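You operate a simulated robot arm through the tools that you are given. There is no shell and no other tool.

You are at the controls of a simulated robot arm. One attempt, no reset.

TASK
Swirl the white brush clean in the water and blot it.
Fine: blot on the pad and put the brush back; stand the cup on the mat once the brush is clean; leave the other brush. Set down upright: blue measuring cup.

Only the result counts: the job must be done as asked and must still hold three seconds after the hand-in. Knocking over, shifting, dropping, spilling or breaking anything else fails it.

THE ROBOT
A 7-joint arm with a two-finger gripper, fixed in place. Base frame: the origin is at the foot of the arm, x ahead of it, y to its left, z up; the work surface is at about z = 0. Readings come in mm, degrees, newtons and seconds.
With the tool pointing down near the work surface it reaches from about 160 to 380 mm from the base axis. Its first joint turns from -72.0 to 72.0 degrees. Payload 0.6 kg.
The tool frame sits at the grasp point between the pads (the TCP): z along the fingers, y along the line on which they close. The tips reach 22 mm beyond it. The gripper opens to 92 mm; its body begins 65 mm behind the TCP.
Orientation is that of the tool frame in the base frame, as a unit quaternion [x, y, z, w]. With the fingers straight down and closing along the base's y, the tool's x points along the base's -x, its y along +y and its z along -z.

THE INTERFACE
- The arm moves only by the tool servo_tool. Its argument "moves" is a list of rows, each a list of 7 numbers: the shift along the tool's x, y, z in units of 20 mm (1.0 is 20 mm), then the turn, a rotation vector about the tool's x, y, z in units of 4 degrees (1.0 is 4 degrees), then the opening in per cent of the stroke, from 0 (shut) to 100 (fully open). In form: [[dx, dy, dz, ax, ay, az, claw], ...]. A call has 1 to 20 rows; each row shifts and turns the commanded pose from where the row before left it, along the tool's axes as they then stand. A call with a number of a shift or a turn outside -1 to 1 is refused whole. Each row takes 0.2 s and may step no farther than 50 mm and 8.6 degrees from the row before; otherwise, or with a gripper value out of range, the whole call is refused. Where a pose cannot be reached the arm comes as near as it can. A force on the tool above 40 N (or 10 N above the force at the start of the call, whichever is more), or a blocked arm, ends the call early, and 0.2 s more pass. Each finger travels about 59.9 mm/s and halts on what it meets, pressing with about 26 N; the grip force reading is that of the motor and also rises with nothing between the fingers. The clock runs only during rows and for 0.2 s after the last one: add rows that do not move to give the fingers time. The reply holds the time, the measured pose of the TCP, the force on the tool along the base axes, the opening and the grip force, in the units named above and with some noise, with the torque about the TCP (base axes, N m) and any sound that the robot's microphone picked up.
- Cameras (640 x 400 px; columns grow to the right, rows downward): "scene" is fixed at [55.9, -266.6, 414.2]; the picture's right is [0.80, -0.60, 0.00], its down [-0.29, -0.39, -0.88] and it looks along [0.52, 0.70, -0.48] (base axes); focal length 265 px, centre (320, 200). "wrist" rides on the gripper at [71, 19, -102] in the tool frame; the picture's right is [-0.26, 0.96, 0.00], its down [-0.75, -0.20, -0.63] and it looks along [-0.60, -0.16, 0.78] (tool axes); focal length 280 px, centre (320, 200). There is no depth. A picture from a camera that has moved, and an enlarged one, comes with that camera's place and axes in the base frame and with its lens.
- snapshot(camera): a new picture of that camera. It takes no simulated time.
- zoom(camera, box): a new picture of the part [left, top, right, bottom] of that camera's present view, enlarged. It takes no simulated time.
- close_job(): hands the job in; it is judged then, once.

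Places have to be worked out from the pictures, the camera data and where the tool is seen. Open the gripper and draw the arm clear of the work before you hand the job in, unless the task says otherwise.

The tools are called after "Call:" as name(argument=value, ...) on one line, values as JSON. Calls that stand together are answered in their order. servo_tool: Moves the arm, as the interface text tells. Its arguments: {"type":"object","properties":{"moves":{"type":"array","items":{"type":"array","items":{"type":"number"}}}},"required":["moves"]} The other tools are called the same way: snapshot (camera) takes a picture; zoom (camera, box) takes an enlarged picture of a part of a camera's view; close_job () hands the job in.

At the start:

```text
time_s: 0.0
eef_pos: [168.2, 114.3, 315.2]
orientation: [0.0, 1.0, 0.0, 0.001]
ft_force: [-0.3, 0.2, 0.0]
torque: [-0.02, 0.06, -0.04]
width: 92.2
grip_force: 0.0
```

scene: 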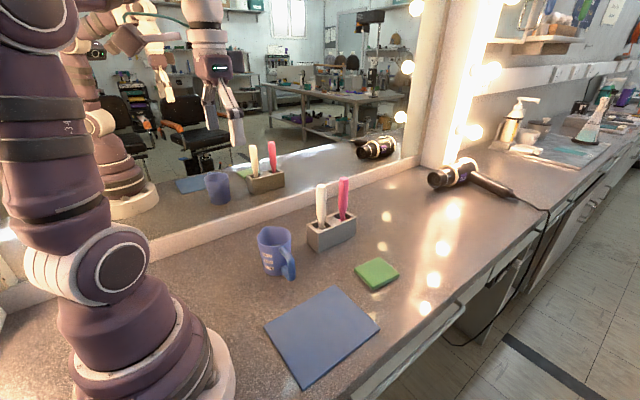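
wrist: 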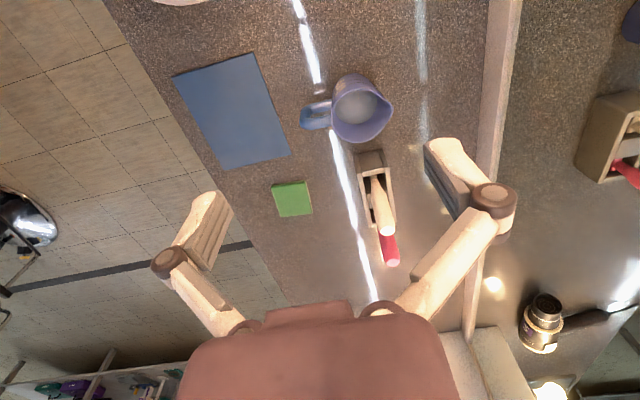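

I'll start by looking closely at the cup, brush holder, pad and mat from both cameras.

Call:
zoom(camera="scene", box=[220, 160, 420, 300])

Call:
zoom(camera="wrist", box=[260, 50, 460, 280])

Call:
zoom(camera="scene", box=[240, 260, 420, 400])

```text
2.86 times, centred on (320, 230) of scene
camera zoom: at [55.9, -266.6, 414.2], right [0.8, -0.6, 0.0], down [-0.29, -0.39, -0.88], along [0.52, 0.7, -0.48], focal length 756 px, centre (320, 114)
```

zoom: 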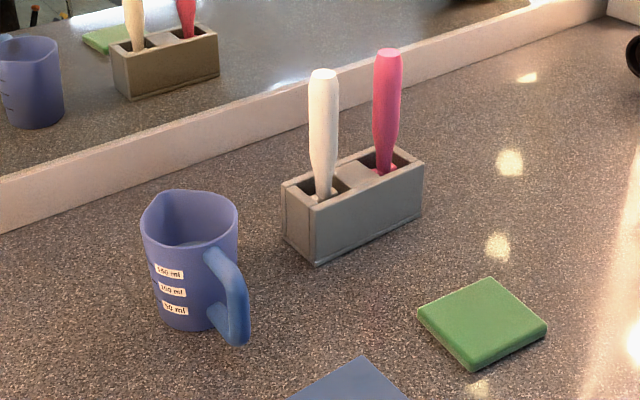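

```text
1.74 times, centred on (360, 165) of wrist
camera zoom: at [97.5, 134.1, 417.1], right [0.26, 0.96, 0.0], down [0.75, -0.2, 0.63], along [0.6, -0.16, -0.78], focal length 488 px, centre (250, 261)
```

zoom: 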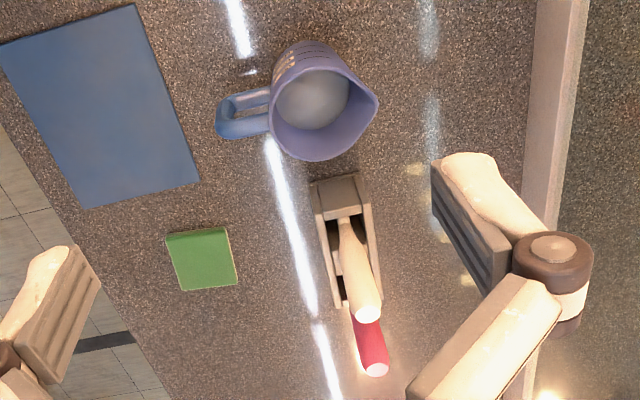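

```text
2.86 times, centred on (330, 330) of scene
camera zoom: at [55.9, -266.6, 414.2], right [0.8, -0.6, 0.0], down [-0.29, -0.39, -0.88], along [0.52, 0.7, -0.48], focal length 756 px, centre (291, -171)
```

zoom: 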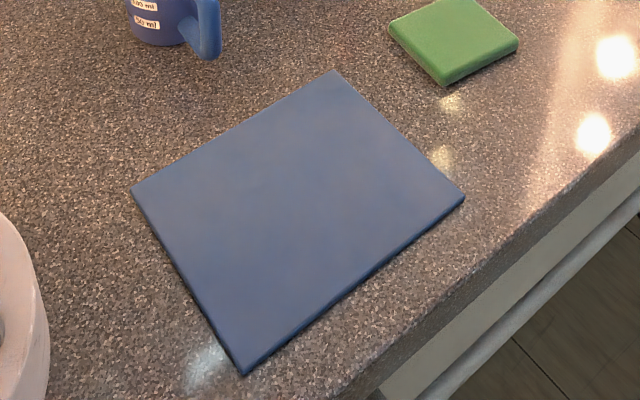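

The two views disagree slightly on the cup's rim, so I'll zoom in tighter on individual items to triangulate more accurately.

Call:
zoom(camera="wrist", box=[290, 60, 410, 150])

Call:
zoom(camera="wrist", box=[330, 140, 430, 275])

Call:
zoom(camera="scene", box=[290, 165, 370, 260])

Call:
zoom(camera="scene", box=[240, 215, 310, 285])

```text
4.44 times, centred on (350, 105) of wrist
camera zoom: at [97.5, 134.1, 417.1], right [0.26, 0.96, 0.0], down [0.75, -0.2, 0.63], along [0.6, -0.16, -0.78], focal length 1246 px, centre (187, 622)
```

zoom: 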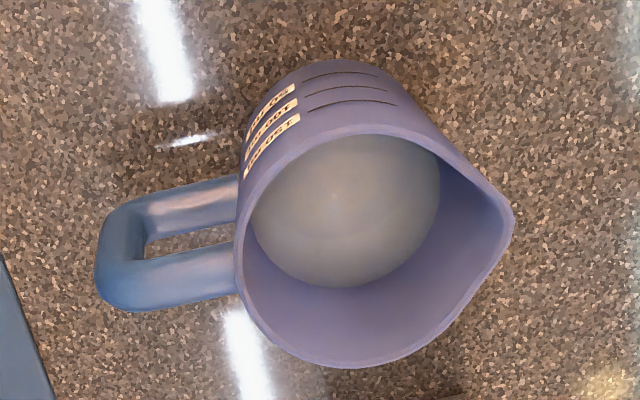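

```text
2.96 times, centred on (380, 208) of wrist
camera zoom: at [97.5, 134.1, 417.1], right [0.26, 0.96, 0.0], down [0.75, -0.2, 0.63], along [0.6, -0.16, -0.78], focal length 831 px, centre (142, 178)
```

zoom: 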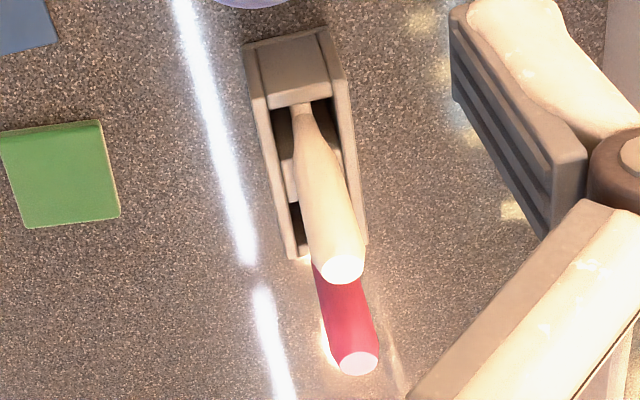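

```text
4.21 times, centred on (330, 212) of scene
camera zoom: at [55.9, -266.6, 414.2], right [0.8, -0.6, 0.0], down [-0.29, -0.39, -0.88], along [0.52, 0.7, -0.48], focal length 1114 px, centre (278, 147)
```

zoom: 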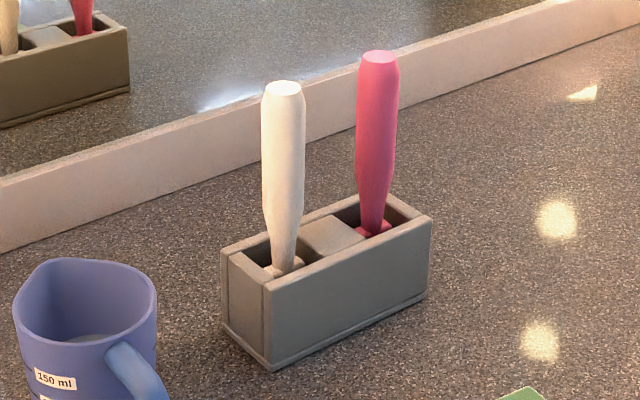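

```text
5.71 times, centred on (275, 250) of scene
camera zoom: at [55.9, -266.6, 414.2], right [0.8, -0.6, 0.0], down [-0.29, -0.39, -0.88], along [0.52, 0.7, -0.48], focal length 1512 px, centre (577, -86)
```

zoom: 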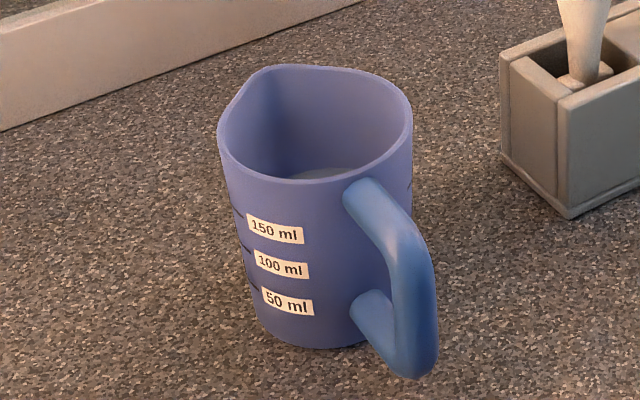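

My triangulation puts the white brush standing vertical at about (375, 153), top near z≈157, and the holder spans x 345–465. The cup is at about (241, 142) with its rim near z≈80. The green pad is at about x 365–437, y −29…31, and the mat's centre is near (233, −34). I'll move out above the white brush, staying high, to test the reach.

Call:
servo_tool(moves=[[-0.8, 0.16, 0.3, 0, 0, 0, 100], [-0.8, 0.16, 0.3, 0, 0, 0, 100], [-0.8, 0.16, 0.3, 0, 0, 0, 100], [-0.8, 0.16, 0.3, 0, 0, 0, 100], [-0.8, 0.16, 0.3, 0, 0, 0, 100], [-0.8, 0.16, 0.3, 0, 0, 0, 100], [-0.8, 0.16, 0.3, 0, 0, 0, 100], [-0.8, 0.16, 0.3, 0, 0, 0, 100], [-0.8, 0.16, 0.3, 0, 0, 0, 100], [-0.8, 0.16, 0.3, 0, 0, 0, 100], [0, 0, 0, 0, 0, 0, 100]])

```text
time_s: 2.4
eef_pos: [295.4, 139.5, 268.5]
orientation: [0.0, 1.0, 0.0, 0.002]
ft_force: [0.0, 0.1, -0.6]
torque: [-0.02, 0.0, 0.03]
width: 92.1
grip_force: 0.0
out of reach, approached as far as the arm can: row 9, 10
```

Straight down, the arm runs out of reach here, so I'll tilt the tool about 28° with the fingers pointing outward (+x). That should let it reach the brush and the pad, and I'll check the pose afterwards.

Call:
servo_tool(moves=[[0.3, 0, 0, 0, -1, 0, 100], [0.3, 0, 0, 0, -1, 0, 100], [0.3, 0, 0, 0, -1, 0, 100], [0, 0, 0, 0, -1, 0, 100], [0, 0, 0, 0, -1, 0, 100], [0, 0, 0, 0, -1, 0, 100], [0, 0, 0, 0, -1, 0, 100], [0, 0, 0, 0, 0, 0, 100]])

```text
time_s: 4.2
eef_pos: [281.9, 149.3, 265.7]
orientation: [-0.008, 0.984, 0.01, 0.178]
ft_force: [0.0, -0.1, 0.4]
torque: [-0.01, -0.01, 0.0]
width: 92.0
grip_force: 0.1
out of reach, approached as far as the arm can: row 1, 2
```

The tool is now tilted about 20° with fingers pointing outward. I'll bring the tilt to about 28°, trim a 1° twist, and move to a pre-approach pose behind and above the white brush.

Call:
servo_tool(moves=[[0, 0, 0, 0.32, -1, 0.17, 100], [0, 0, 0, 0, -1, 0, 100], [-0.17, 0.037, 0.84, 0, 0, 0, 100], [-0.17, 0.037, 0.84, 0, 0, 0, 100], [-0.17, 0.037, 0.84, 0, 0, 0, 100], [-0.17, 0.037, 0.84, 0, 0, 0, 100], [-0.17, 0.037, 0.84, 0, 0, 0, 100], [0, 0, 0, 0, 0, 0, 100]])

Call:
snapshot(camera="wrist")

Call:
snapshot(camera="scene")

```text
time_s: 6.0
eef_pos: [337.1, 151.8, 199.9]
orientation: [0.0, 0.969, 0.001, 0.247]
ft_force: [-0.3, -0.5, 0.4]
torque: [-0.05, 0.01, -0.01]
width: 91.8
grip_force: 0.0
```

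```text
taken
camera wrist: at [227.4, 172.4, 255.6], right [0.23, 0.96, 0.13], down [0.36, -0.21, 0.91], along [0.9, -0.16, -0.4], focal length 280 px, centre (320, 200)
```

wrist: 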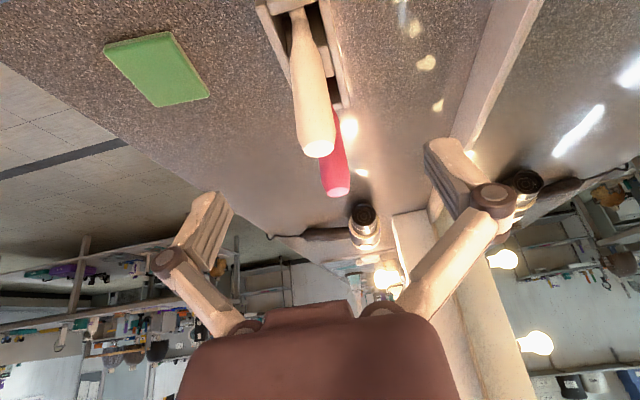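

```text
taken
```

scene: 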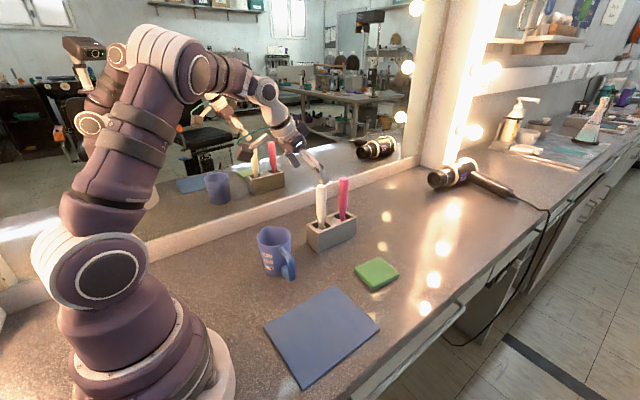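

The newest wrist view agrees: the brush axis is near (373, 151) and runs vertical, and the open fingers straddle it. I'll advance along the tool axis so the brush sits between the pads at about z≈127, without closing yet.

Call:
servo_tool(moves=[[0.02, 0, 0.68, 0, 0, 0, 100], [0.02, 0, 0.68, 0, 0, 0, 100], [0.02, 0, 0.68, 0, 0, 0, 100], [0.02, 0, 0.68, 0, 0, 0, 100], [0.02, 0, 0.68, 0, 0, 0, 100], [0.02, 0, 0.68, 0, 0, 0, 100], [0, 0, 0, 0, 0, 0, 100]])

Call:
snapshot(camera="wrist")

Call:
zoom(camera="scene", box=[270, 130, 390, 270])

```text
time_s: 7.6
eef_pos: [374.4, 153.6, 125.1]
orientation: [0.0, 0.969, 0.002, 0.246]
ft_force: [-1.0, 0.3, -1.5]
torque: [0.01, 0.01, -0.02]
width: 91.8
grip_force: 0.1
```

```text
taken
camera wrist: at [263.5, 173.9, 181.7], right [0.23, 0.96, 0.13], down [0.36, -0.21, 0.91], along [0.9, -0.16, -0.4], focal length 280 px, centre (320, 200)
```

wrist: 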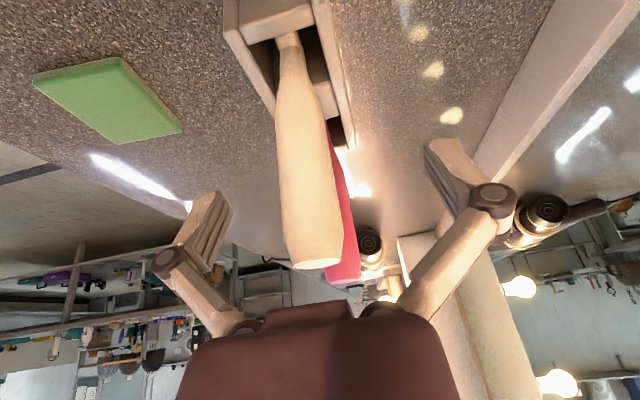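

```text
2.86 times, centred on (330, 200) of scene
camera zoom: at [55.9, -266.6, 414.2], right [0.8, -0.6, 0.0], down [-0.29, -0.39, -0.88], along [0.52, 0.7, -0.48], focal length 756 px, centre (291, 200)
```

zoom: 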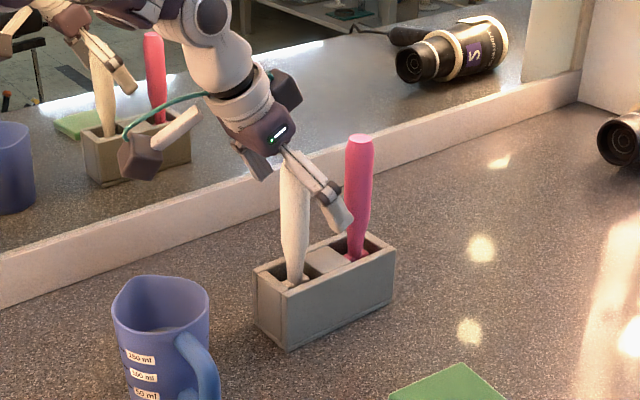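

The brush appears about 4 mm to the −y side of the pad centre. I'll shift by that and narrow the fingers partway to confirm it's centred before gripping.

Call:
servo_tool(moves=[[0, -0.2, 0, 0, 0, 0, 100], [0, 0, 0, 0, 0, 0, 70], [0, 0, 0, 0, 0, 0, 45], [0, 0, 0, 0, 0, 0, 45], [0, 0, 0, 0, 0, 0, 45]])

Call:
snapshot(camera="wrist")

Call:
zoom(camera="scene", box=[270, 130, 390, 270])

```text
time_s: 8.8
eef_pos: [373.8, 149.4, 125.7]
orientation: [0.0, 0.969, 0.0, 0.246]
ft_force: [0.7, -1.0, 1.0]
torque: [-0.01, 0.03, 0.01]
width: 41.7
grip_force: 0.2
```

```text
taken
camera wrist: at [263.3, 169.3, 182.2], right [0.23, 0.96, 0.13], down [0.36, -0.21, 0.91], along [0.9, -0.16, -0.4], focal length 280 px, centre (320, 200)
```

wrist: 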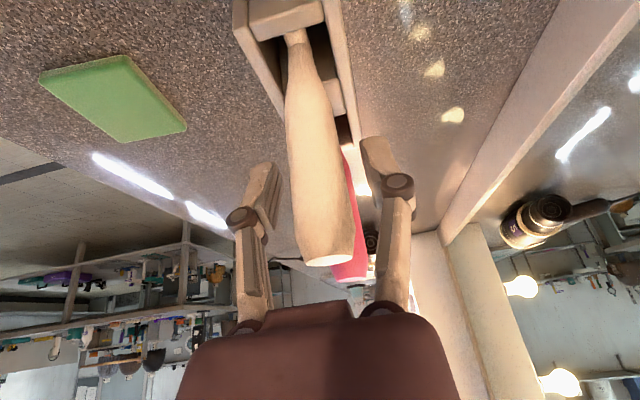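

```text
2.86 times, centred on (330, 200) of scene
camera zoom: at [55.9, -266.6, 414.2], right [0.8, -0.6, 0.0], down [-0.29, -0.39, -0.88], along [0.52, 0.7, -0.48], focal length 756 px, centre (291, 200)
```

zoom: 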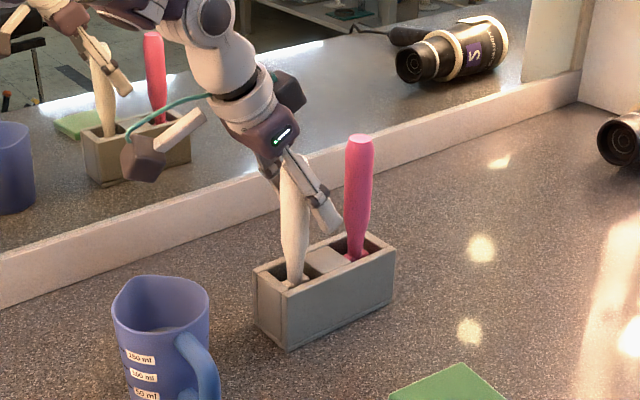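

The brush is within about 2 mm of centre. I'll trim that and close fully on the handle.

Call:
servo_tool(moves=[[0, -0.08, 0, 0, 0, 0, 45], [0, 0, 0, 0, 0, 0, 32], [0, 0, 0, 0, 0, 0, 22], [0, 0, 0, 0, 0, 0, 10], [0, 0, 0, 0, 0, 0, 5], [0, 0, 0, 0, 0, 0, 5]])

Call:
snapshot(camera="wrist")

Call:
zoom(camera="scene", box=[270, 130, 390, 270])

```text
time_s: 10.2
eef_pos: [374.6, 146.5, 125.7]
orientation: [0.0, 0.969, 0.001, 0.245]
ft_force: [1.3, 0.1, -0.2]
torque: [0.0, 0.04, 0.0]
width: 21.2
grip_force: 25.7
```

```text
taken
camera wrist: at [263.7, 167.5, 182.2], right [0.23, 0.96, 0.13], down [0.36, -0.21, 0.91], along [0.9, -0.16, -0.4], focal length 280 px, centre (320, 200)
```

wrist: 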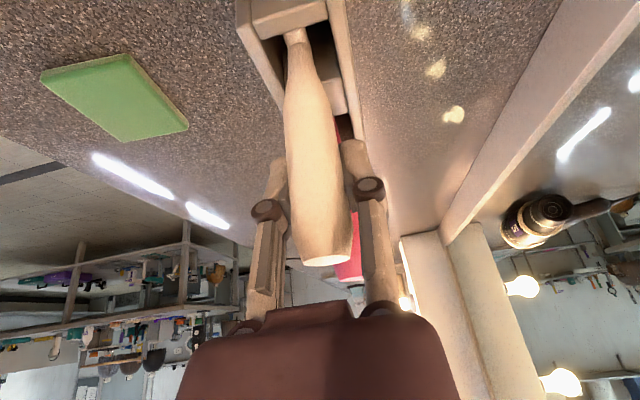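

```text
2.86 times, centred on (330, 200) of scene
camera zoom: at [55.9, -266.6, 414.2], right [0.8, -0.6, 0.0], down [-0.29, -0.39, -0.88], along [0.52, 0.7, -0.48], focal length 756 px, centre (291, 200)
```

zoom: 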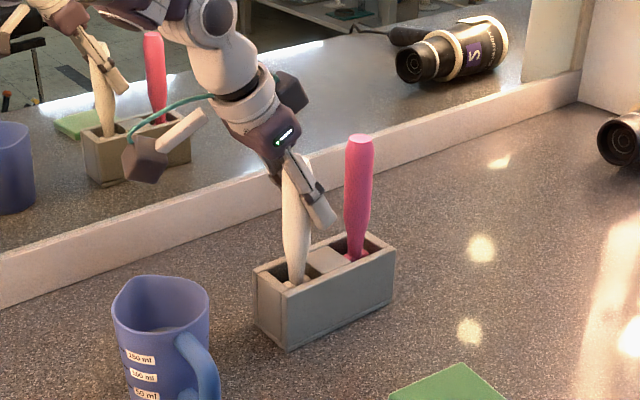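

The handle is gripped (21 mm wide, 25.7 N). I'll lift it straight up 60 mm out of the slot, slowly, and check that the holder stays put.

Call:
servo_tool(moves=[[-0.143, 0, -0.264, 0, 0, 0, 5], [-0.191, 0, -0.352, 0, 0, 0, 5], [-0.239, 0, -0.44, 0, 0, 0, 5], [-0.286, 0, -0.527, 0, 0, 0, 5], [-0.286, 0, -0.527, 0, 0, 0, 5], [-0.286, 0, -0.527, 0, 0, 0, 5], [0, 0, 0, 0, 0, 0, 5]])

Call:
snapshot(camera="wrist")

Call:
zoom(camera="scene", box=[270, 110, 390, 270])

```text
time_s: 11.8
eef_pos: [374.6, 147.3, 188.1]
orientation: [0.0, 0.969, 0.001, 0.246]
ft_force: [-1.2, 0.7, -0.1]
torque: [0.0, 0.01, 0.0]
width: 21.1
grip_force: 25.8
```

```text
taken
camera wrist: at [264.2, 167.6, 244.0], right [0.23, 0.96, 0.13], down [0.36, -0.21, 0.91], along [0.9, -0.16, -0.4], focal length 280 px, centre (320, 200)
```

wrist: 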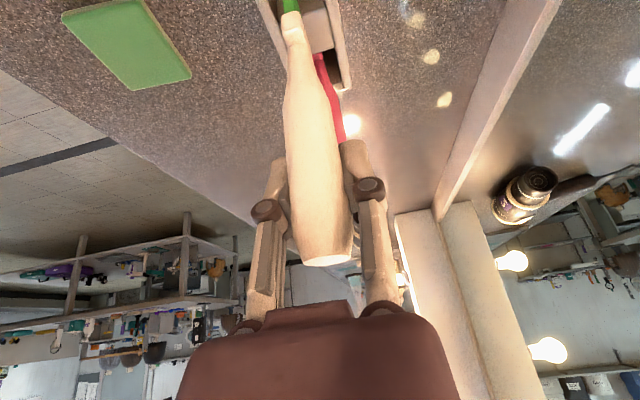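

```text
2.50 times, centred on (330, 190) of scene
camera zoom: at [55.9, -266.6, 414.2], right [0.8, -0.6, 0.0], down [-0.29, -0.39, -0.88], along [0.52, 0.7, -0.48], focal length 662 px, centre (295, 225)
```

zoom: 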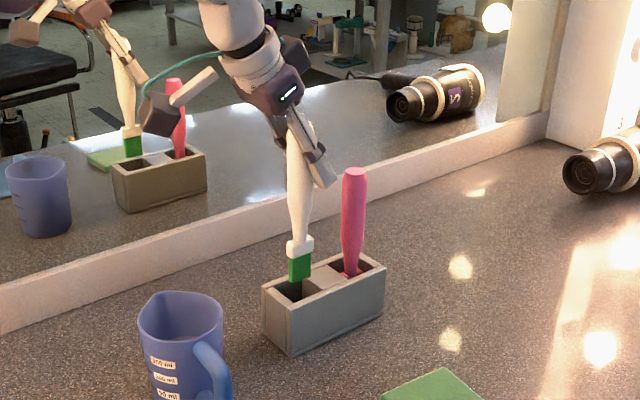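

The bristles are green with paint, below a white collar. I'll zoom in to see whether the bristle tip has cleared the slot.

Call:
zoom(camera="scene", box=[305, 195, 365, 245])

Call:
zoom(camera="wrist", box=[240, 0, 380, 80])

```text
8.00 times, centred on (335, 220) of scene
camera zoom: at [55.9, -266.6, 414.2], right [0.8, -0.6, 0.0], down [-0.29, -0.39, -0.88], along [0.52, 0.7, -0.48], focal length 2117 px, centre (200, 40)
```

zoom: 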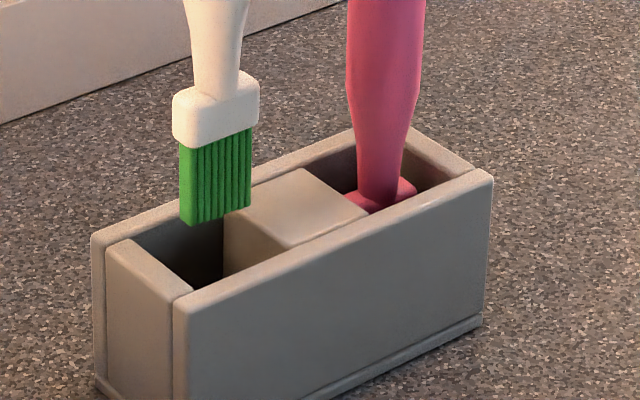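

```text
4.57 times, centred on (310, 40) of wrist
camera zoom: at [264.2, 167.6, 244.0], right [0.23, 0.96, 0.13], down [0.36, -0.21, 0.91], along [0.9, -0.16, -0.4], focal length 1282 px, centre (366, 931)
```

zoom: 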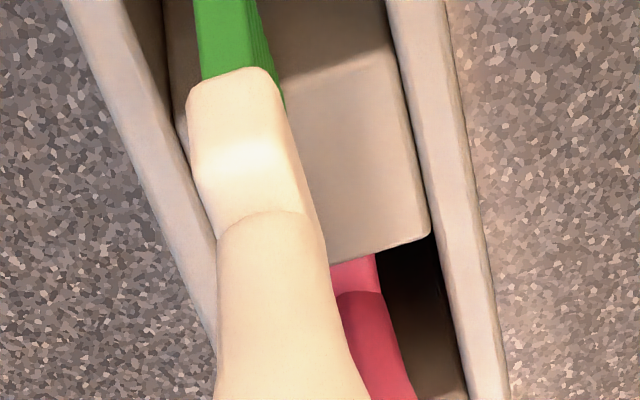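

The bristle tip is about 120 mm below the TCP, at roughly z≈67, and well clear of the slot. The holder hasn't moved. I'll raise it further while backing toward the cup, stopping with the tip about 20 mm above the rim.

Call:
servo_tool(moves=[[0.201, -0.0175, -0.678, 0, 0, 0, 5], [0.201, -0.0175, -0.678, 0, 0, 0, 5], [0.201, -0.0175, -0.678, 0, 0, 0, 5], [0.201, -0.0175, -0.678, 0, 0, 0, 5], [0.6226, -0.0175, -0.338, 0, 0, 0, 5], [0.6226, -0.0175, -0.338, 0, 0, 0, 5], [0.6226, -0.0175, -0.338, 0, 0, 0, 5], [0.6226, -0.0175, -0.338, 0, 0, 0, 5], [0.6226, -0.0175, -0.338, 0, 0, 0, 5], [0.6226, -0.0175, -0.338, 0, 0, 0, 5], [0, 0, 0, 0, 0, 0, 5]])

Call:
snapshot(camera="scene")

Call:
zoom(camera="scene", box=[230, 170, 330, 290])

```text
time_s: 14.2
eef_pos: [247.8, 142.8, 226.8]
orientation: [0.0, 0.969, 0.001, 0.246]
ft_force: [0.3, -1.2, 0.0]
torque: [0.02, -0.02, -0.02]
width: 20.8
grip_force: 26.0
```

```text
taken
```

scene: 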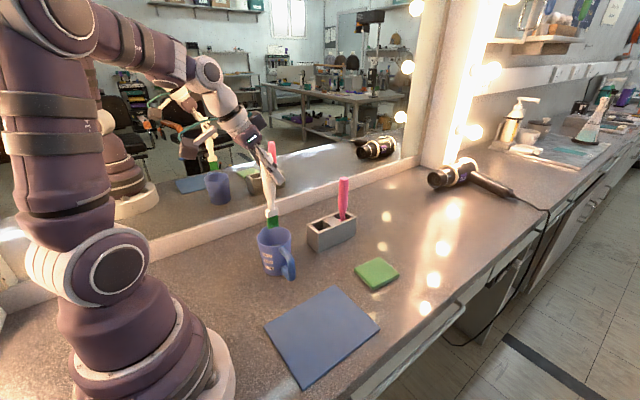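

```text
3.33 times, centred on (280, 230) of scene
camera zoom: at [55.9, -266.6, 414.2], right [0.8, -0.6, 0.0], down [-0.29, -0.39, -0.88], along [0.52, 0.7, -0.48], focal length 882 px, centre (453, 100)
```

zoom: 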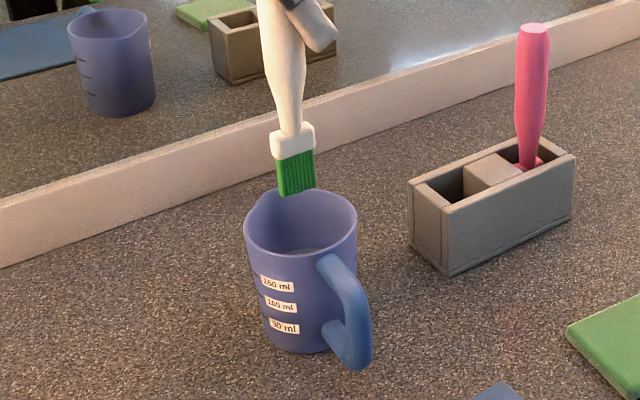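

The tip is above the cup, within about 3 mm of its centre. I'll trim slightly and lower it inside, down to about water level, watching the force.

Call:
servo_tool(moves=[[0.066, -0.025, -0.036, 0, 0, 0, 5], [0.2, 0, 0.37, 0, 0, 0, 5], [0.286, 0, 0.527, 0, 0, 0, 5], [0.286, 0, 0.527, 0, 0, 0, 5], [0.286, 0, 0.527, 0, 0, 0, 5], [0.286, 0, 0.527, 0, 0, 0, 5], [0.286, 0, 0.527, 0, 0, 0, 5], [0, 0, 0, 0, 0, 0, 5]])

Call:
zoom(camera="scene", box=[230, 170, 330, 290])

Call:
snapshot(camera="wrist")

```text
time_s: 16.0
eef_pos: [247.4, 142.5, 159.7]
orientation: [-0.001, 0.969, 0.001, 0.246]
ft_force: [0.5, 0.0, -0.4]
torque: [-0.01, 0.01, 0.03]
width: 20.9
grip_force: 25.8
```

```text
3.33 times, centred on (280, 230) of scene
camera zoom: at [55.9, -266.6, 414.2], right [0.8, -0.6, 0.0], down [-0.29, -0.39, -0.88], along [0.52, 0.7, -0.48], focal length 882 px, centre (453, 100)
```

zoom: 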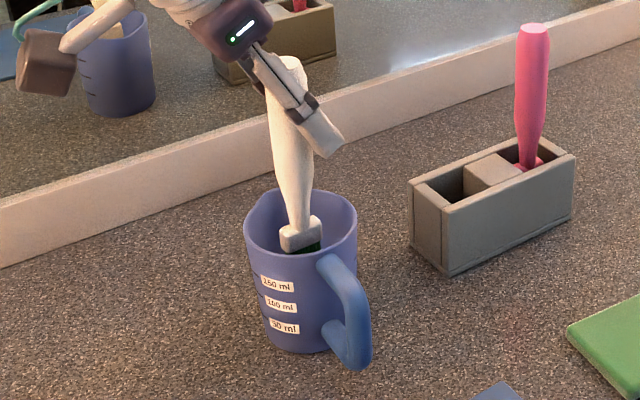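

```text
taken
camera wrist: at [136.9, 162.7, 215.2], right [0.23, 0.96, 0.13], down [0.36, -0.21, 0.91], along [0.9, -0.16, -0.4], focal length 280 px, centre (320, 200)
```

wrist: 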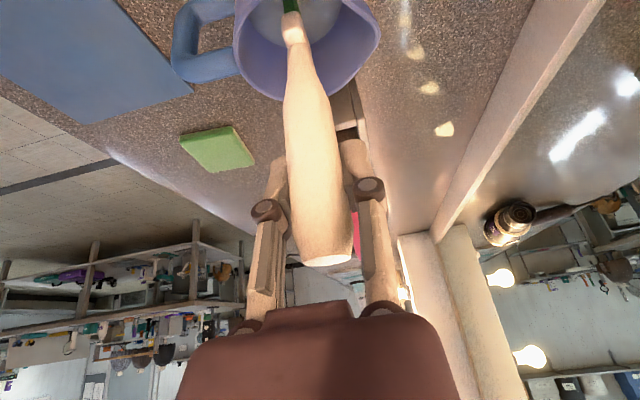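

The brush is inside the cup. I'll zoom in on the wrist view to check centring before lowering further.

Call:
zoom(camera="wrist", box=[220, 0, 400, 110])

Call:
zoom(camera="scene", box=[250, 210, 310, 250])

```text
3.56 times, centred on (310, 55) of wrist
camera zoom: at [136.9, 162.7, 215.2], right [0.23, 0.96, 0.13], down [0.36, -0.21, 0.91], along [0.9, -0.16, -0.4], focal length 997 px, centre (356, 716)
```

zoom: 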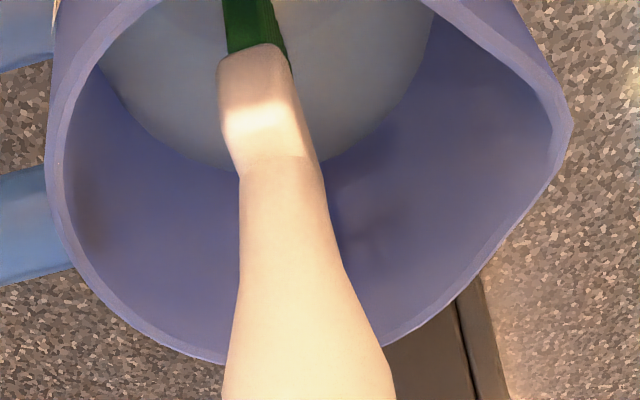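

```text
10.00 times, centred on (280, 230) of scene
camera zoom: at [55.9, -266.6, 414.2], right [0.8, -0.6, 0.0], down [-0.29, -0.39, -0.88], along [0.52, 0.7, -0.48], focal length 2646 px, centre (720, -100)
```

zoom: 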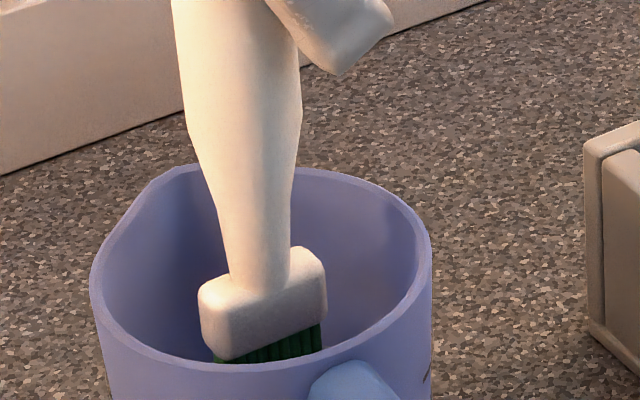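

The brush is centred in the cup, with the collar near (244, 144) and water ringed evenly around it. I'll lower another 27 mm so the bristles are fully submerged, watching for contact with the cup bottom.

Call:
servo_tool(moves=[[0.215, 0, 0.395, 0, 0, 0, 5], [0.215, 0, 0.395, 0, 0, 0, 5], [0.12, 0, 0.22, 0, 0, 0, 5], [0.1, 0, 0.18, 0, 0, 0, 5], [0, 0, 0, 0, 0, 0, 5]])

Call:
zoom(camera="scene", box=[240, 200, 310, 285])

Call:
zoom(camera="wrist", box=[220, 0, 400, 110])

```text
time_s: 17.2
eef_pos: [246.6, 143.3, 131.8]
orientation: [0.0, 0.969, 0.001, 0.247]
ft_force: [0.0, 0.5, 0.3]
torque: [-0.03, -0.01, -0.02]
width: 21.0
grip_force: 26.5
```

```text
4.71 times, centred on (275, 242) of scene
camera zoom: at [55.9, -266.6, 414.2], right [0.8, -0.6, 0.0], down [-0.29, -0.39, -0.88], along [0.52, 0.7, -0.48], focal length 1245 px, centre (532, 0)
```

zoom: 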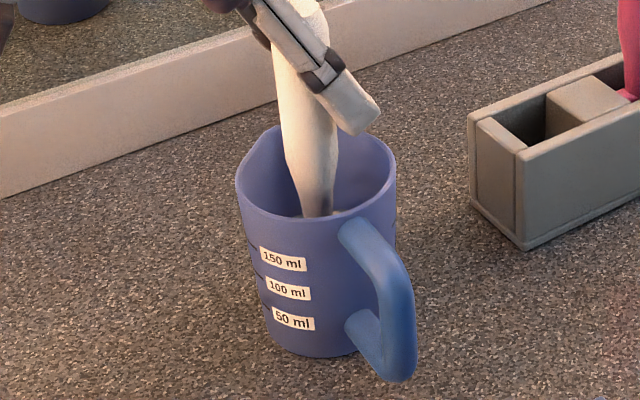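

```text
3.56 times, centred on (310, 55) of wrist
camera zoom: at [136.4, 163.3, 188.0], right [0.23, 0.96, 0.13], down [0.36, -0.21, 0.91], along [0.9, -0.16, -0.4], focal length 997 px, centre (356, 716)
```

zoom: 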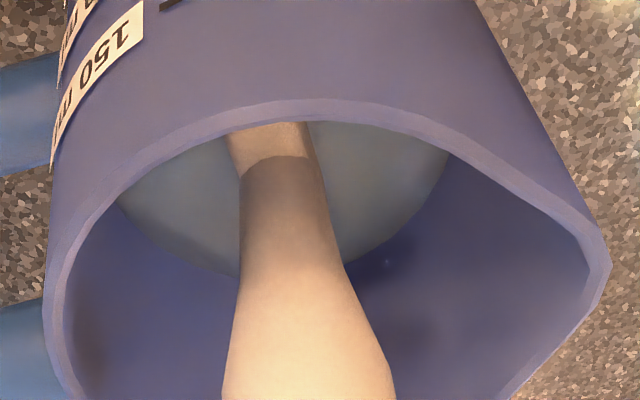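

The bristles are now submerged and no contact force shows. I'll start swirling in a 7 mm-radius circle, one revolution first to check for wall contact.

Call:
servo_tool(moves=[[-0.154, 0, 0.0835, 0, 0, 0, 5], [-0.154, 0, 0.0835, 0, 0, 0, 5], [0.0589, 0.206, -0.032, 0, 0, 0, 5], [0.1538, 0.127, -0.0835, 0, 0, 0, 5], [0.1899, 0, -0.103, 0, 0, 0, 5], [0.1538, -0.127, -0.0835, 0, 0, 0, 5], [0.0589, -0.206, -0.032, 0, 0, 0, 5], [-0.0589, -0.206, 0.032, 0, 0, 0, 5], [-0.1538, -0.127, 0.0835, 0, 0, 0, 5], [-0.1899, 0, 0.103, 0, 0, 0, 5], [-0.1538, 0.127, 0.0835, 0, 0, 0, 5], [-0.0589, 0.206, 0.032, 0, 0, 0, 5]])

Call:
zoom(camera="scene", box=[240, 200, 310, 285])

```text
time_s: 19.8
eef_pos: [255.0, 141.9, 131.0]
orientation: [0.001, 0.969, 0.001, 0.247]
ft_force: [-1.0, 0.3, 0.3]
torque: [-0.04, -0.04, -0.01]
width: 21.0
grip_force: 26.4
```

```text
4.71 times, centred on (275, 242) of scene
camera zoom: at [55.9, -266.6, 414.2], right [0.8, -0.6, 0.0], down [-0.29, -0.39, -0.88], along [0.52, 0.7, -0.48], focal length 1245 px, centre (532, 0)
```

zoom: 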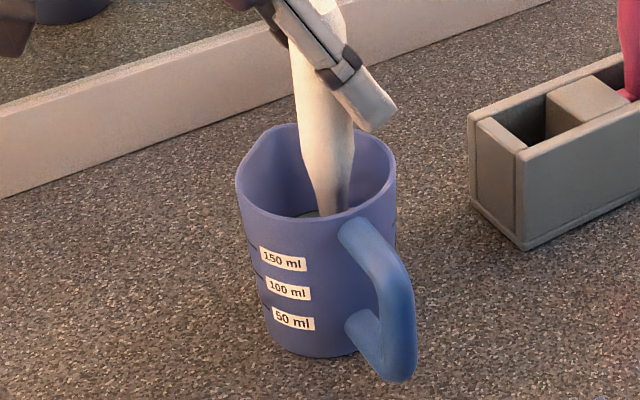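

The first revolution had no contact and the cup didn't shift. I'll continue with two more revolutions per call.

Call:
servo_tool(moves=[[0.0589, 0.206, -0.032, 0, 0, 0, 5], [0.1538, 0.127, -0.0835, 0, 0, 0, 5], [0.1899, 0, -0.103, 0, 0, 0, 5], [0.1538, -0.127, -0.0835, 0, 0, 0, 5], [0.0589, -0.206, -0.032, 0, 0, 0, 5], [-0.0589, -0.206, 0.032, 0, 0, 0, 5], [-0.1538, -0.127, 0.0835, 0, 0, 0, 5], [-0.1899, 0, 0.103, 0, 0, 0, 5], [-0.1538, 0.127, 0.0835, 0, 0, 0, 5], [-0.0589, 0.206, 0.032, 0, 0, 0, 5], [0.0589, 0.206, -0.032, 0, 0, 0, 5], [0.1538, 0.127, -0.0835, 0, 0, 0, 5], [0.1899, 0, -0.103, 0, 0, 0, 5], [0.1538, -0.127, -0.0835, 0, 0, 0, 5], [0.0589, -0.206, -0.032, 0, 0, 0, 5], [-0.0589, -0.206, 0.032, 0, 0, 0, 5], [-0.1538, -0.127, 0.0835, 0, 0, 0, 5], [-0.1899, 0, 0.103, 0, 0, 0, 5], [-0.1538, 0.127, 0.0835, 0, 0, 0, 5], [-0.0589, 0.206, 0.032, 0, 0, 0, 5]])

Call:
zoom(camera="wrist", box=[220, 0, 400, 110])

Call:
zoom(camera="scene", box=[240, 200, 310, 285])

```text
time_s: 24.0
eef_pos: [254.9, 142.4, 131.3]
orientation: [0.0, 0.969, 0.002, 0.246]
ft_force: [-0.1, -0.3, -1.2]
torque: [0.0, -0.03, 0.01]
width: 20.9
grip_force: 26.3
```

```text
3.56 times, centred on (310, 55) of wrist
camera zoom: at [143.9, 162.6, 187.9], right [0.23, 0.96, 0.13], down [0.36, -0.21, 0.91], along [0.9, -0.16, -0.4], focal length 997 px, centre (356, 716)
```

zoom: 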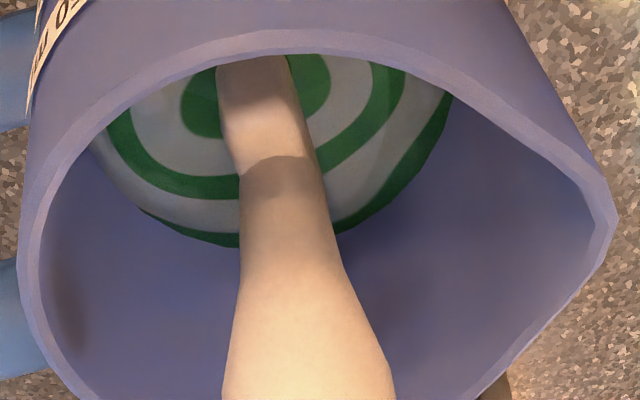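

```text
4.71 times, centred on (275, 242) of scene
camera zoom: at [55.9, -266.6, 414.2], right [0.8, -0.6, 0.0], down [-0.29, -0.39, -0.88], along [0.52, 0.7, -0.48], focal length 1245 px, centre (532, 0)
```

zoom: 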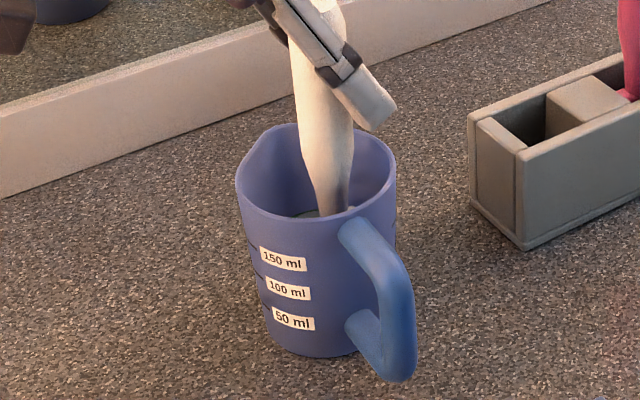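

The water now shows green rings, so paint is coming off. I'll keep swirling for two more revolutions.

Call:
servo_tool(moves=[[0.0589, 0.206, -0.032, 0, 0, 0, 5], [0.1538, 0.127, -0.0835, 0, 0, 0, 5], [0.1899, 0, -0.103, 0, 0, 0, 5], [0.1538, -0.127, -0.0835, 0, 0, 0, 5], [0.0589, -0.206, -0.032, 0, 0, 0, 5], [-0.0589, -0.206, 0.032, 0, 0, 0, 5], [-0.1538, -0.127, 0.0835, 0, 0, 0, 5], [-0.1899, 0, 0.103, 0, 0, 0, 5], [-0.1538, 0.127, 0.0835, 0, 0, 0, 5], [-0.0589, 0.206, 0.032, 0, 0, 0, 5], [0.0589, 0.206, -0.032, 0, 0, 0, 5], [0.1538, 0.127, -0.0835, 0, 0, 0, 5], [0.1899, 0, -0.103, 0, 0, 0, 5], [0.1538, -0.127, -0.0835, 0, 0, 0, 5], [0.0589, -0.206, -0.032, 0, 0, 0, 5], [-0.0589, -0.206, 0.032, 0, 0, 0, 5], [-0.1538, -0.127, 0.0835, 0, 0, 0, 5], [-0.1899, 0, 0.103, 0, 0, 0, 5], [-0.1538, 0.127, 0.0835, 0, 0, 0, 5], [-0.0589, 0.206, 0.032, 0, 0, 0, 5]])

Call:
zoom(camera="wrist", box=[220, 0, 400, 110])

```text
time_s: 28.2
eef_pos: [253.5, 144.2, 132.5]
orientation: [0.0, 0.969, 0.001, 0.247]
ft_force: [0.3, -0.1, -0.1]
torque: [0.03, -0.02, -0.01]
width: 20.9
grip_force: 25.8
```

```text
3.56 times, centred on (310, 55) of wrist
camera zoom: at [143.4, 164.0, 188.0], right [0.23, 0.96, 0.13], down [0.36, -0.21, 0.91], along [0.9, -0.16, -0.4], focal length 997 px, centre (356, 716)
```

zoom: 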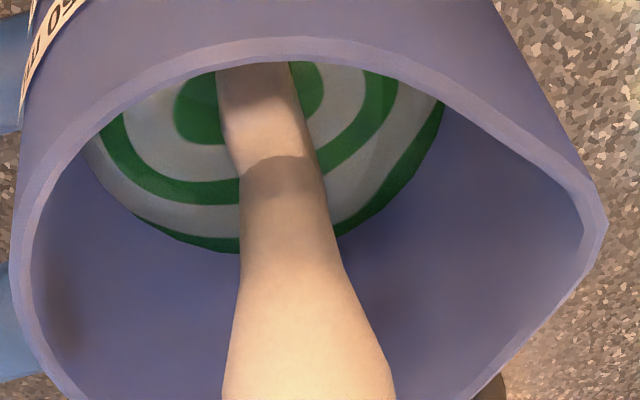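

The green ring pattern in the water has stopped changing, which suggests the rinse is complete. I'll return to the cup centre and lift to inspect the bristles above the rim.

Call:
servo_tool(moves=[[0.154, 0, -0.0835, 0, 0, 0, 5], [0.154, 0, -0.0835, 0, 0, 0, 5], [-0.143, 0, -0.264, 0, 0, 0, 5], [-0.239, 0, -0.44, 0, 0, 0, 5], [-0.239, 0, -0.44, 0, 0, 0, 5], [-0.239, 0, -0.44, 0, 0, 0, 5], [-0.239, 0, -0.44, 0, 0, 0, 5], [-0.239, 0, -0.44, 0, 0, 0, 5], [-0.239, 0, -0.44, 0, 0, 0, 5], [-0.239, 0, -0.44, 0, 0, 0, 5], [-0.239, 0, -0.44, 0, 0, 0, 5], [0, 0, 0, 0, 0, 0, 5]])

Call:
zoom(camera="scene", box=[240, 180, 310, 250])

Call:
snapshot(camera="wrist")

```text
time_s: 30.8
eef_pos: [246.1, 143.0, 218.3]
orientation: [0.0, 0.969, 0.001, 0.246]
ft_force: [0.0, -0.5, -0.1]
torque: [0.03, 0.01, -0.02]
width: 21.0
grip_force: 26.4
```

```text
5.71 times, centred on (275, 215) of scene
camera zoom: at [55.9, -266.6, 414.2], right [0.8, -0.6, 0.0], down [-0.29, -0.39, -0.88], along [0.52, 0.7, -0.48], focal length 1512 px, centre (577, 114)
```

zoom: 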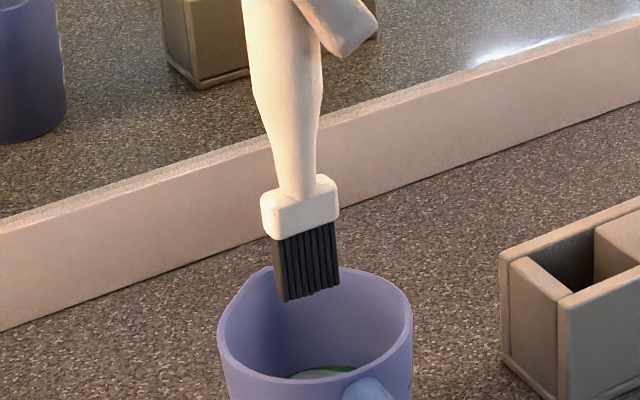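

```text
taken
camera wrist: at [136.3, 162.9, 274.4], right [0.23, 0.96, 0.13], down [0.36, -0.21, 0.91], along [0.9, -0.16, -0.4], focal length 280 px, centre (320, 200)
```

wrist: 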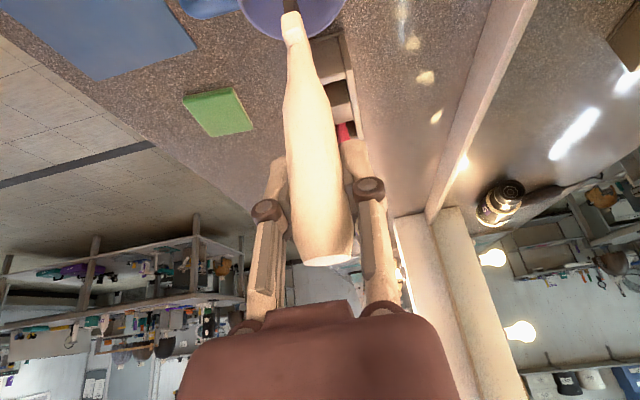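

The bristles have gone from green to clean and dark. After a short pause to drip over the cup, I'll carry the brush to a hover above the green pad centre near (400, 2).

Call:
servo_tool(moves=[[0, 0, 0, 0, 0, 0, 5], [0, 0, 0, 0, 0, 0, 5], [0, 0, 0, 0, 0, 0, 5], [0, 0, 0, 0, 0, 0, 5], [-0.5626, -0.5875, 0.3053, 0, 0, 0, 5], [-0.5626, -0.5875, 0.3053, 0, 0, 0, 5], [-0.5626, -0.5875, 0.3053, 0, 0, 0, 5], [-0.5626, -0.5875, 0.3053, 0, 0, 0, 5], [-0.5626, -0.5875, 0.3053, 0, 0, 0, 5], [-0.393, -0.5875, 0.617, 0, 0, 0, 5], [-0.393, -0.5875, 0.617, 0, 0, 0, 5], [-0.393, -0.5875, 0.617, 0, 0, 0, 5], [-0.393, -0.5875, 0.617, 0, 0, 0, 5], [-0.393, -0.5875, 0.617, 0, 0, 0, 5], [-0.393, -0.5875, 0.617, 0, 0, 0, 5], [-0.393, -0.5875, 0.617, 0, 0, 0, 5], [0, 0, 0, 0, 0, 0, 5]])

Call:
zoom(camera="scene", box=[320, 180, 440, 310])

Call:
snapshot(camera="wrist")

```text
time_s: 34.4
eef_pos: [399.8, 0.6, 169.2]
orientation: [0.0, 0.969, 0.001, 0.245]
ft_force: [-0.4, 0.0, 0.0]
torque: [0.01, 0.0, -0.05]
width: 20.8
grip_force: 25.6
```

```text
3.08 times, centred on (380, 245) of scene
camera zoom: at [55.9, -266.6, 414.2], right [0.8, -0.6, 0.0], down [-0.29, -0.39, -0.88], along [0.52, 0.7, -0.48], focal length 814 px, centre (135, 62)
```

zoom: 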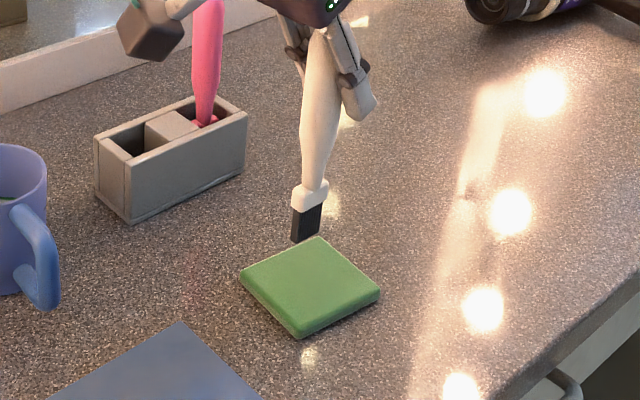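

```text
taken
camera wrist: at [290.3, 21.7, 225.1], right [0.23, 0.96, 0.13], down [0.36, -0.21, 0.91], along [0.9, -0.16, -0.4], focal length 280 px, centre (320, 200)
```

wrist: 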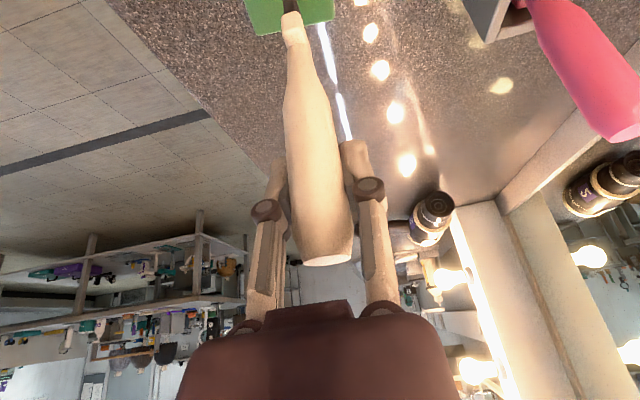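

The brush hovers above the pad with the tip at about z≈51, close to the pad's centre. I'll nudge it slightly and lower to just above the pad surface.

Call:
servo_tool(moves=[[-0.1758, -0.15, 0.0954, 0, 0, 0, 5], [0.2027, 0, 0.3736, 0, 0, 0, 5], [0.2027, 0, 0.3736, 0, 0, 0, 5], [0.2027, 0, 0.3736, 0, 0, 0, 5], [0.2027, 0, 0.3736, 0, 0, 0, 5], [0, 0, 0, 0, 0, 0, 5]])

Call:
zoom(camera="scene", box=[340, 210, 420, 300])

```text
time_s: 35.8
eef_pos: [405.0, -0.9, 134.5]
orientation: [0.0, 0.969, 0.001, 0.246]
ft_force: [-0.8, -0.6, 0.3]
torque: [-0.01, 0.0, 0.02]
width: 20.8
grip_force: 25.8
```

```text
4.44 times, centred on (380, 255) of scene
camera zoom: at [55.9, -266.6, 414.2], right [0.8, -0.6, 0.0], down [-0.29, -0.39, -0.88], along [0.52, 0.7, -0.48], focal length 1176 px, centre (53, -44)
```

zoom: 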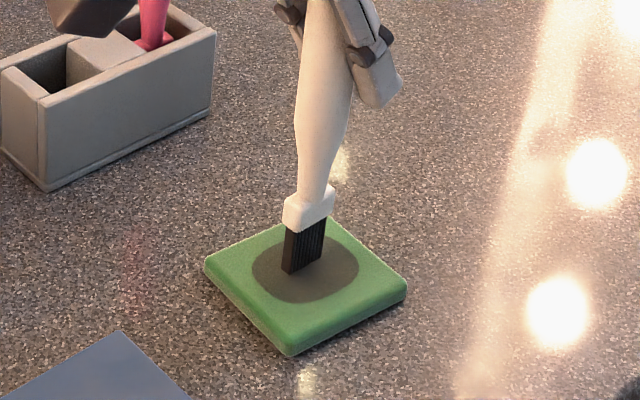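

A dark wet patch has already appeared on the pad. I'll press gently in 1.5–2 mm steps to make solid contact, watching the force.

Call:
servo_tool(moves=[[0.0477, 0, 0.0879, 0, 0, 0, 5], [0.0358, 0, 0.066, 0, 0, 0, 5], [0, 0, 0, 0, 0, 0, 5], [0, 0, 0, 0, 0, 0, 5]])

Call:
zoom(camera="scene", box=[350, 230, 410, 300])

```text
time_s: 36.8
eef_pos: [406.0, -1.2, 130.5]
orientation: [0.0, 0.969, 0.0, 0.248]
ft_force: [1.5, -0.7, 16.3]
torque: [-0.02, -0.1, -0.03]
width: 20.9
grip_force: 25.7
```

```text
5.71 times, centred on (380, 265) of scene
camera zoom: at [55.9, -266.6, 414.2], right [0.8, -0.6, 0.0], down [-0.29, -0.39, -0.88], along [0.52, 0.7, -0.48], focal length 1512 px, centre (-23, -171)
```

zoom: 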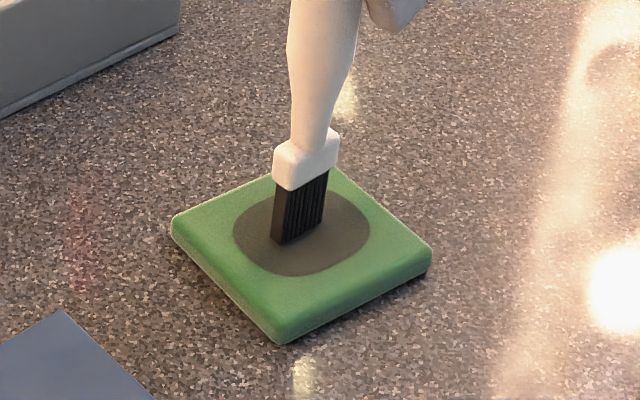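

Contact is firm at about 16 N on the pad. I'll ease off slightly, hold, then lift and dab once more before inspecting the bristles.

Call:
servo_tool(moves=[[-0.019, 0, -0.035, 0, 0, 0, 5], [0, 0, 0, 0, 0, 0, 5], [0, 0, 0, 0, 0, 0, 5], [-0.143, 0, -0.264, 0, 0, 0, 5], [0, 0, 0, 0, 0, 0, 5], [0.0715, 0, 0.132, 0, 0, 0, 5], [0.0715, 0, 0.132, 0, 0, 0, 5], [0, 0, 0, 0, 0, 0, 5], [0, 0, 0, 0, 0, 0, 5], [0, 0, 0, 0, 0, 0, 5]])

Call:
zoom(camera="scene", box=[350, 230, 410, 300])

```text
time_s: 39.0
eef_pos: [404.2, -0.8, 131.7]
orientation: [0.0, 0.969, 0.0, 0.247]
ft_force: [0.5, -0.2, 10.5]
torque: [0.02, -0.05, 0.0]
width: 20.7
grip_force: 26.4
```

```text
5.71 times, centred on (380, 265) of scene
camera zoom: at [55.9, -266.6, 414.2], right [0.8, -0.6, 0.0], down [-0.29, -0.39, -0.88], along [0.52, 0.7, -0.48], focal length 1512 px, centre (-23, -171)
```

zoom: 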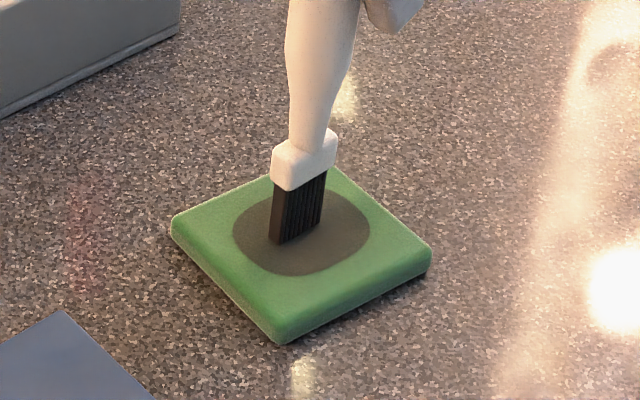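

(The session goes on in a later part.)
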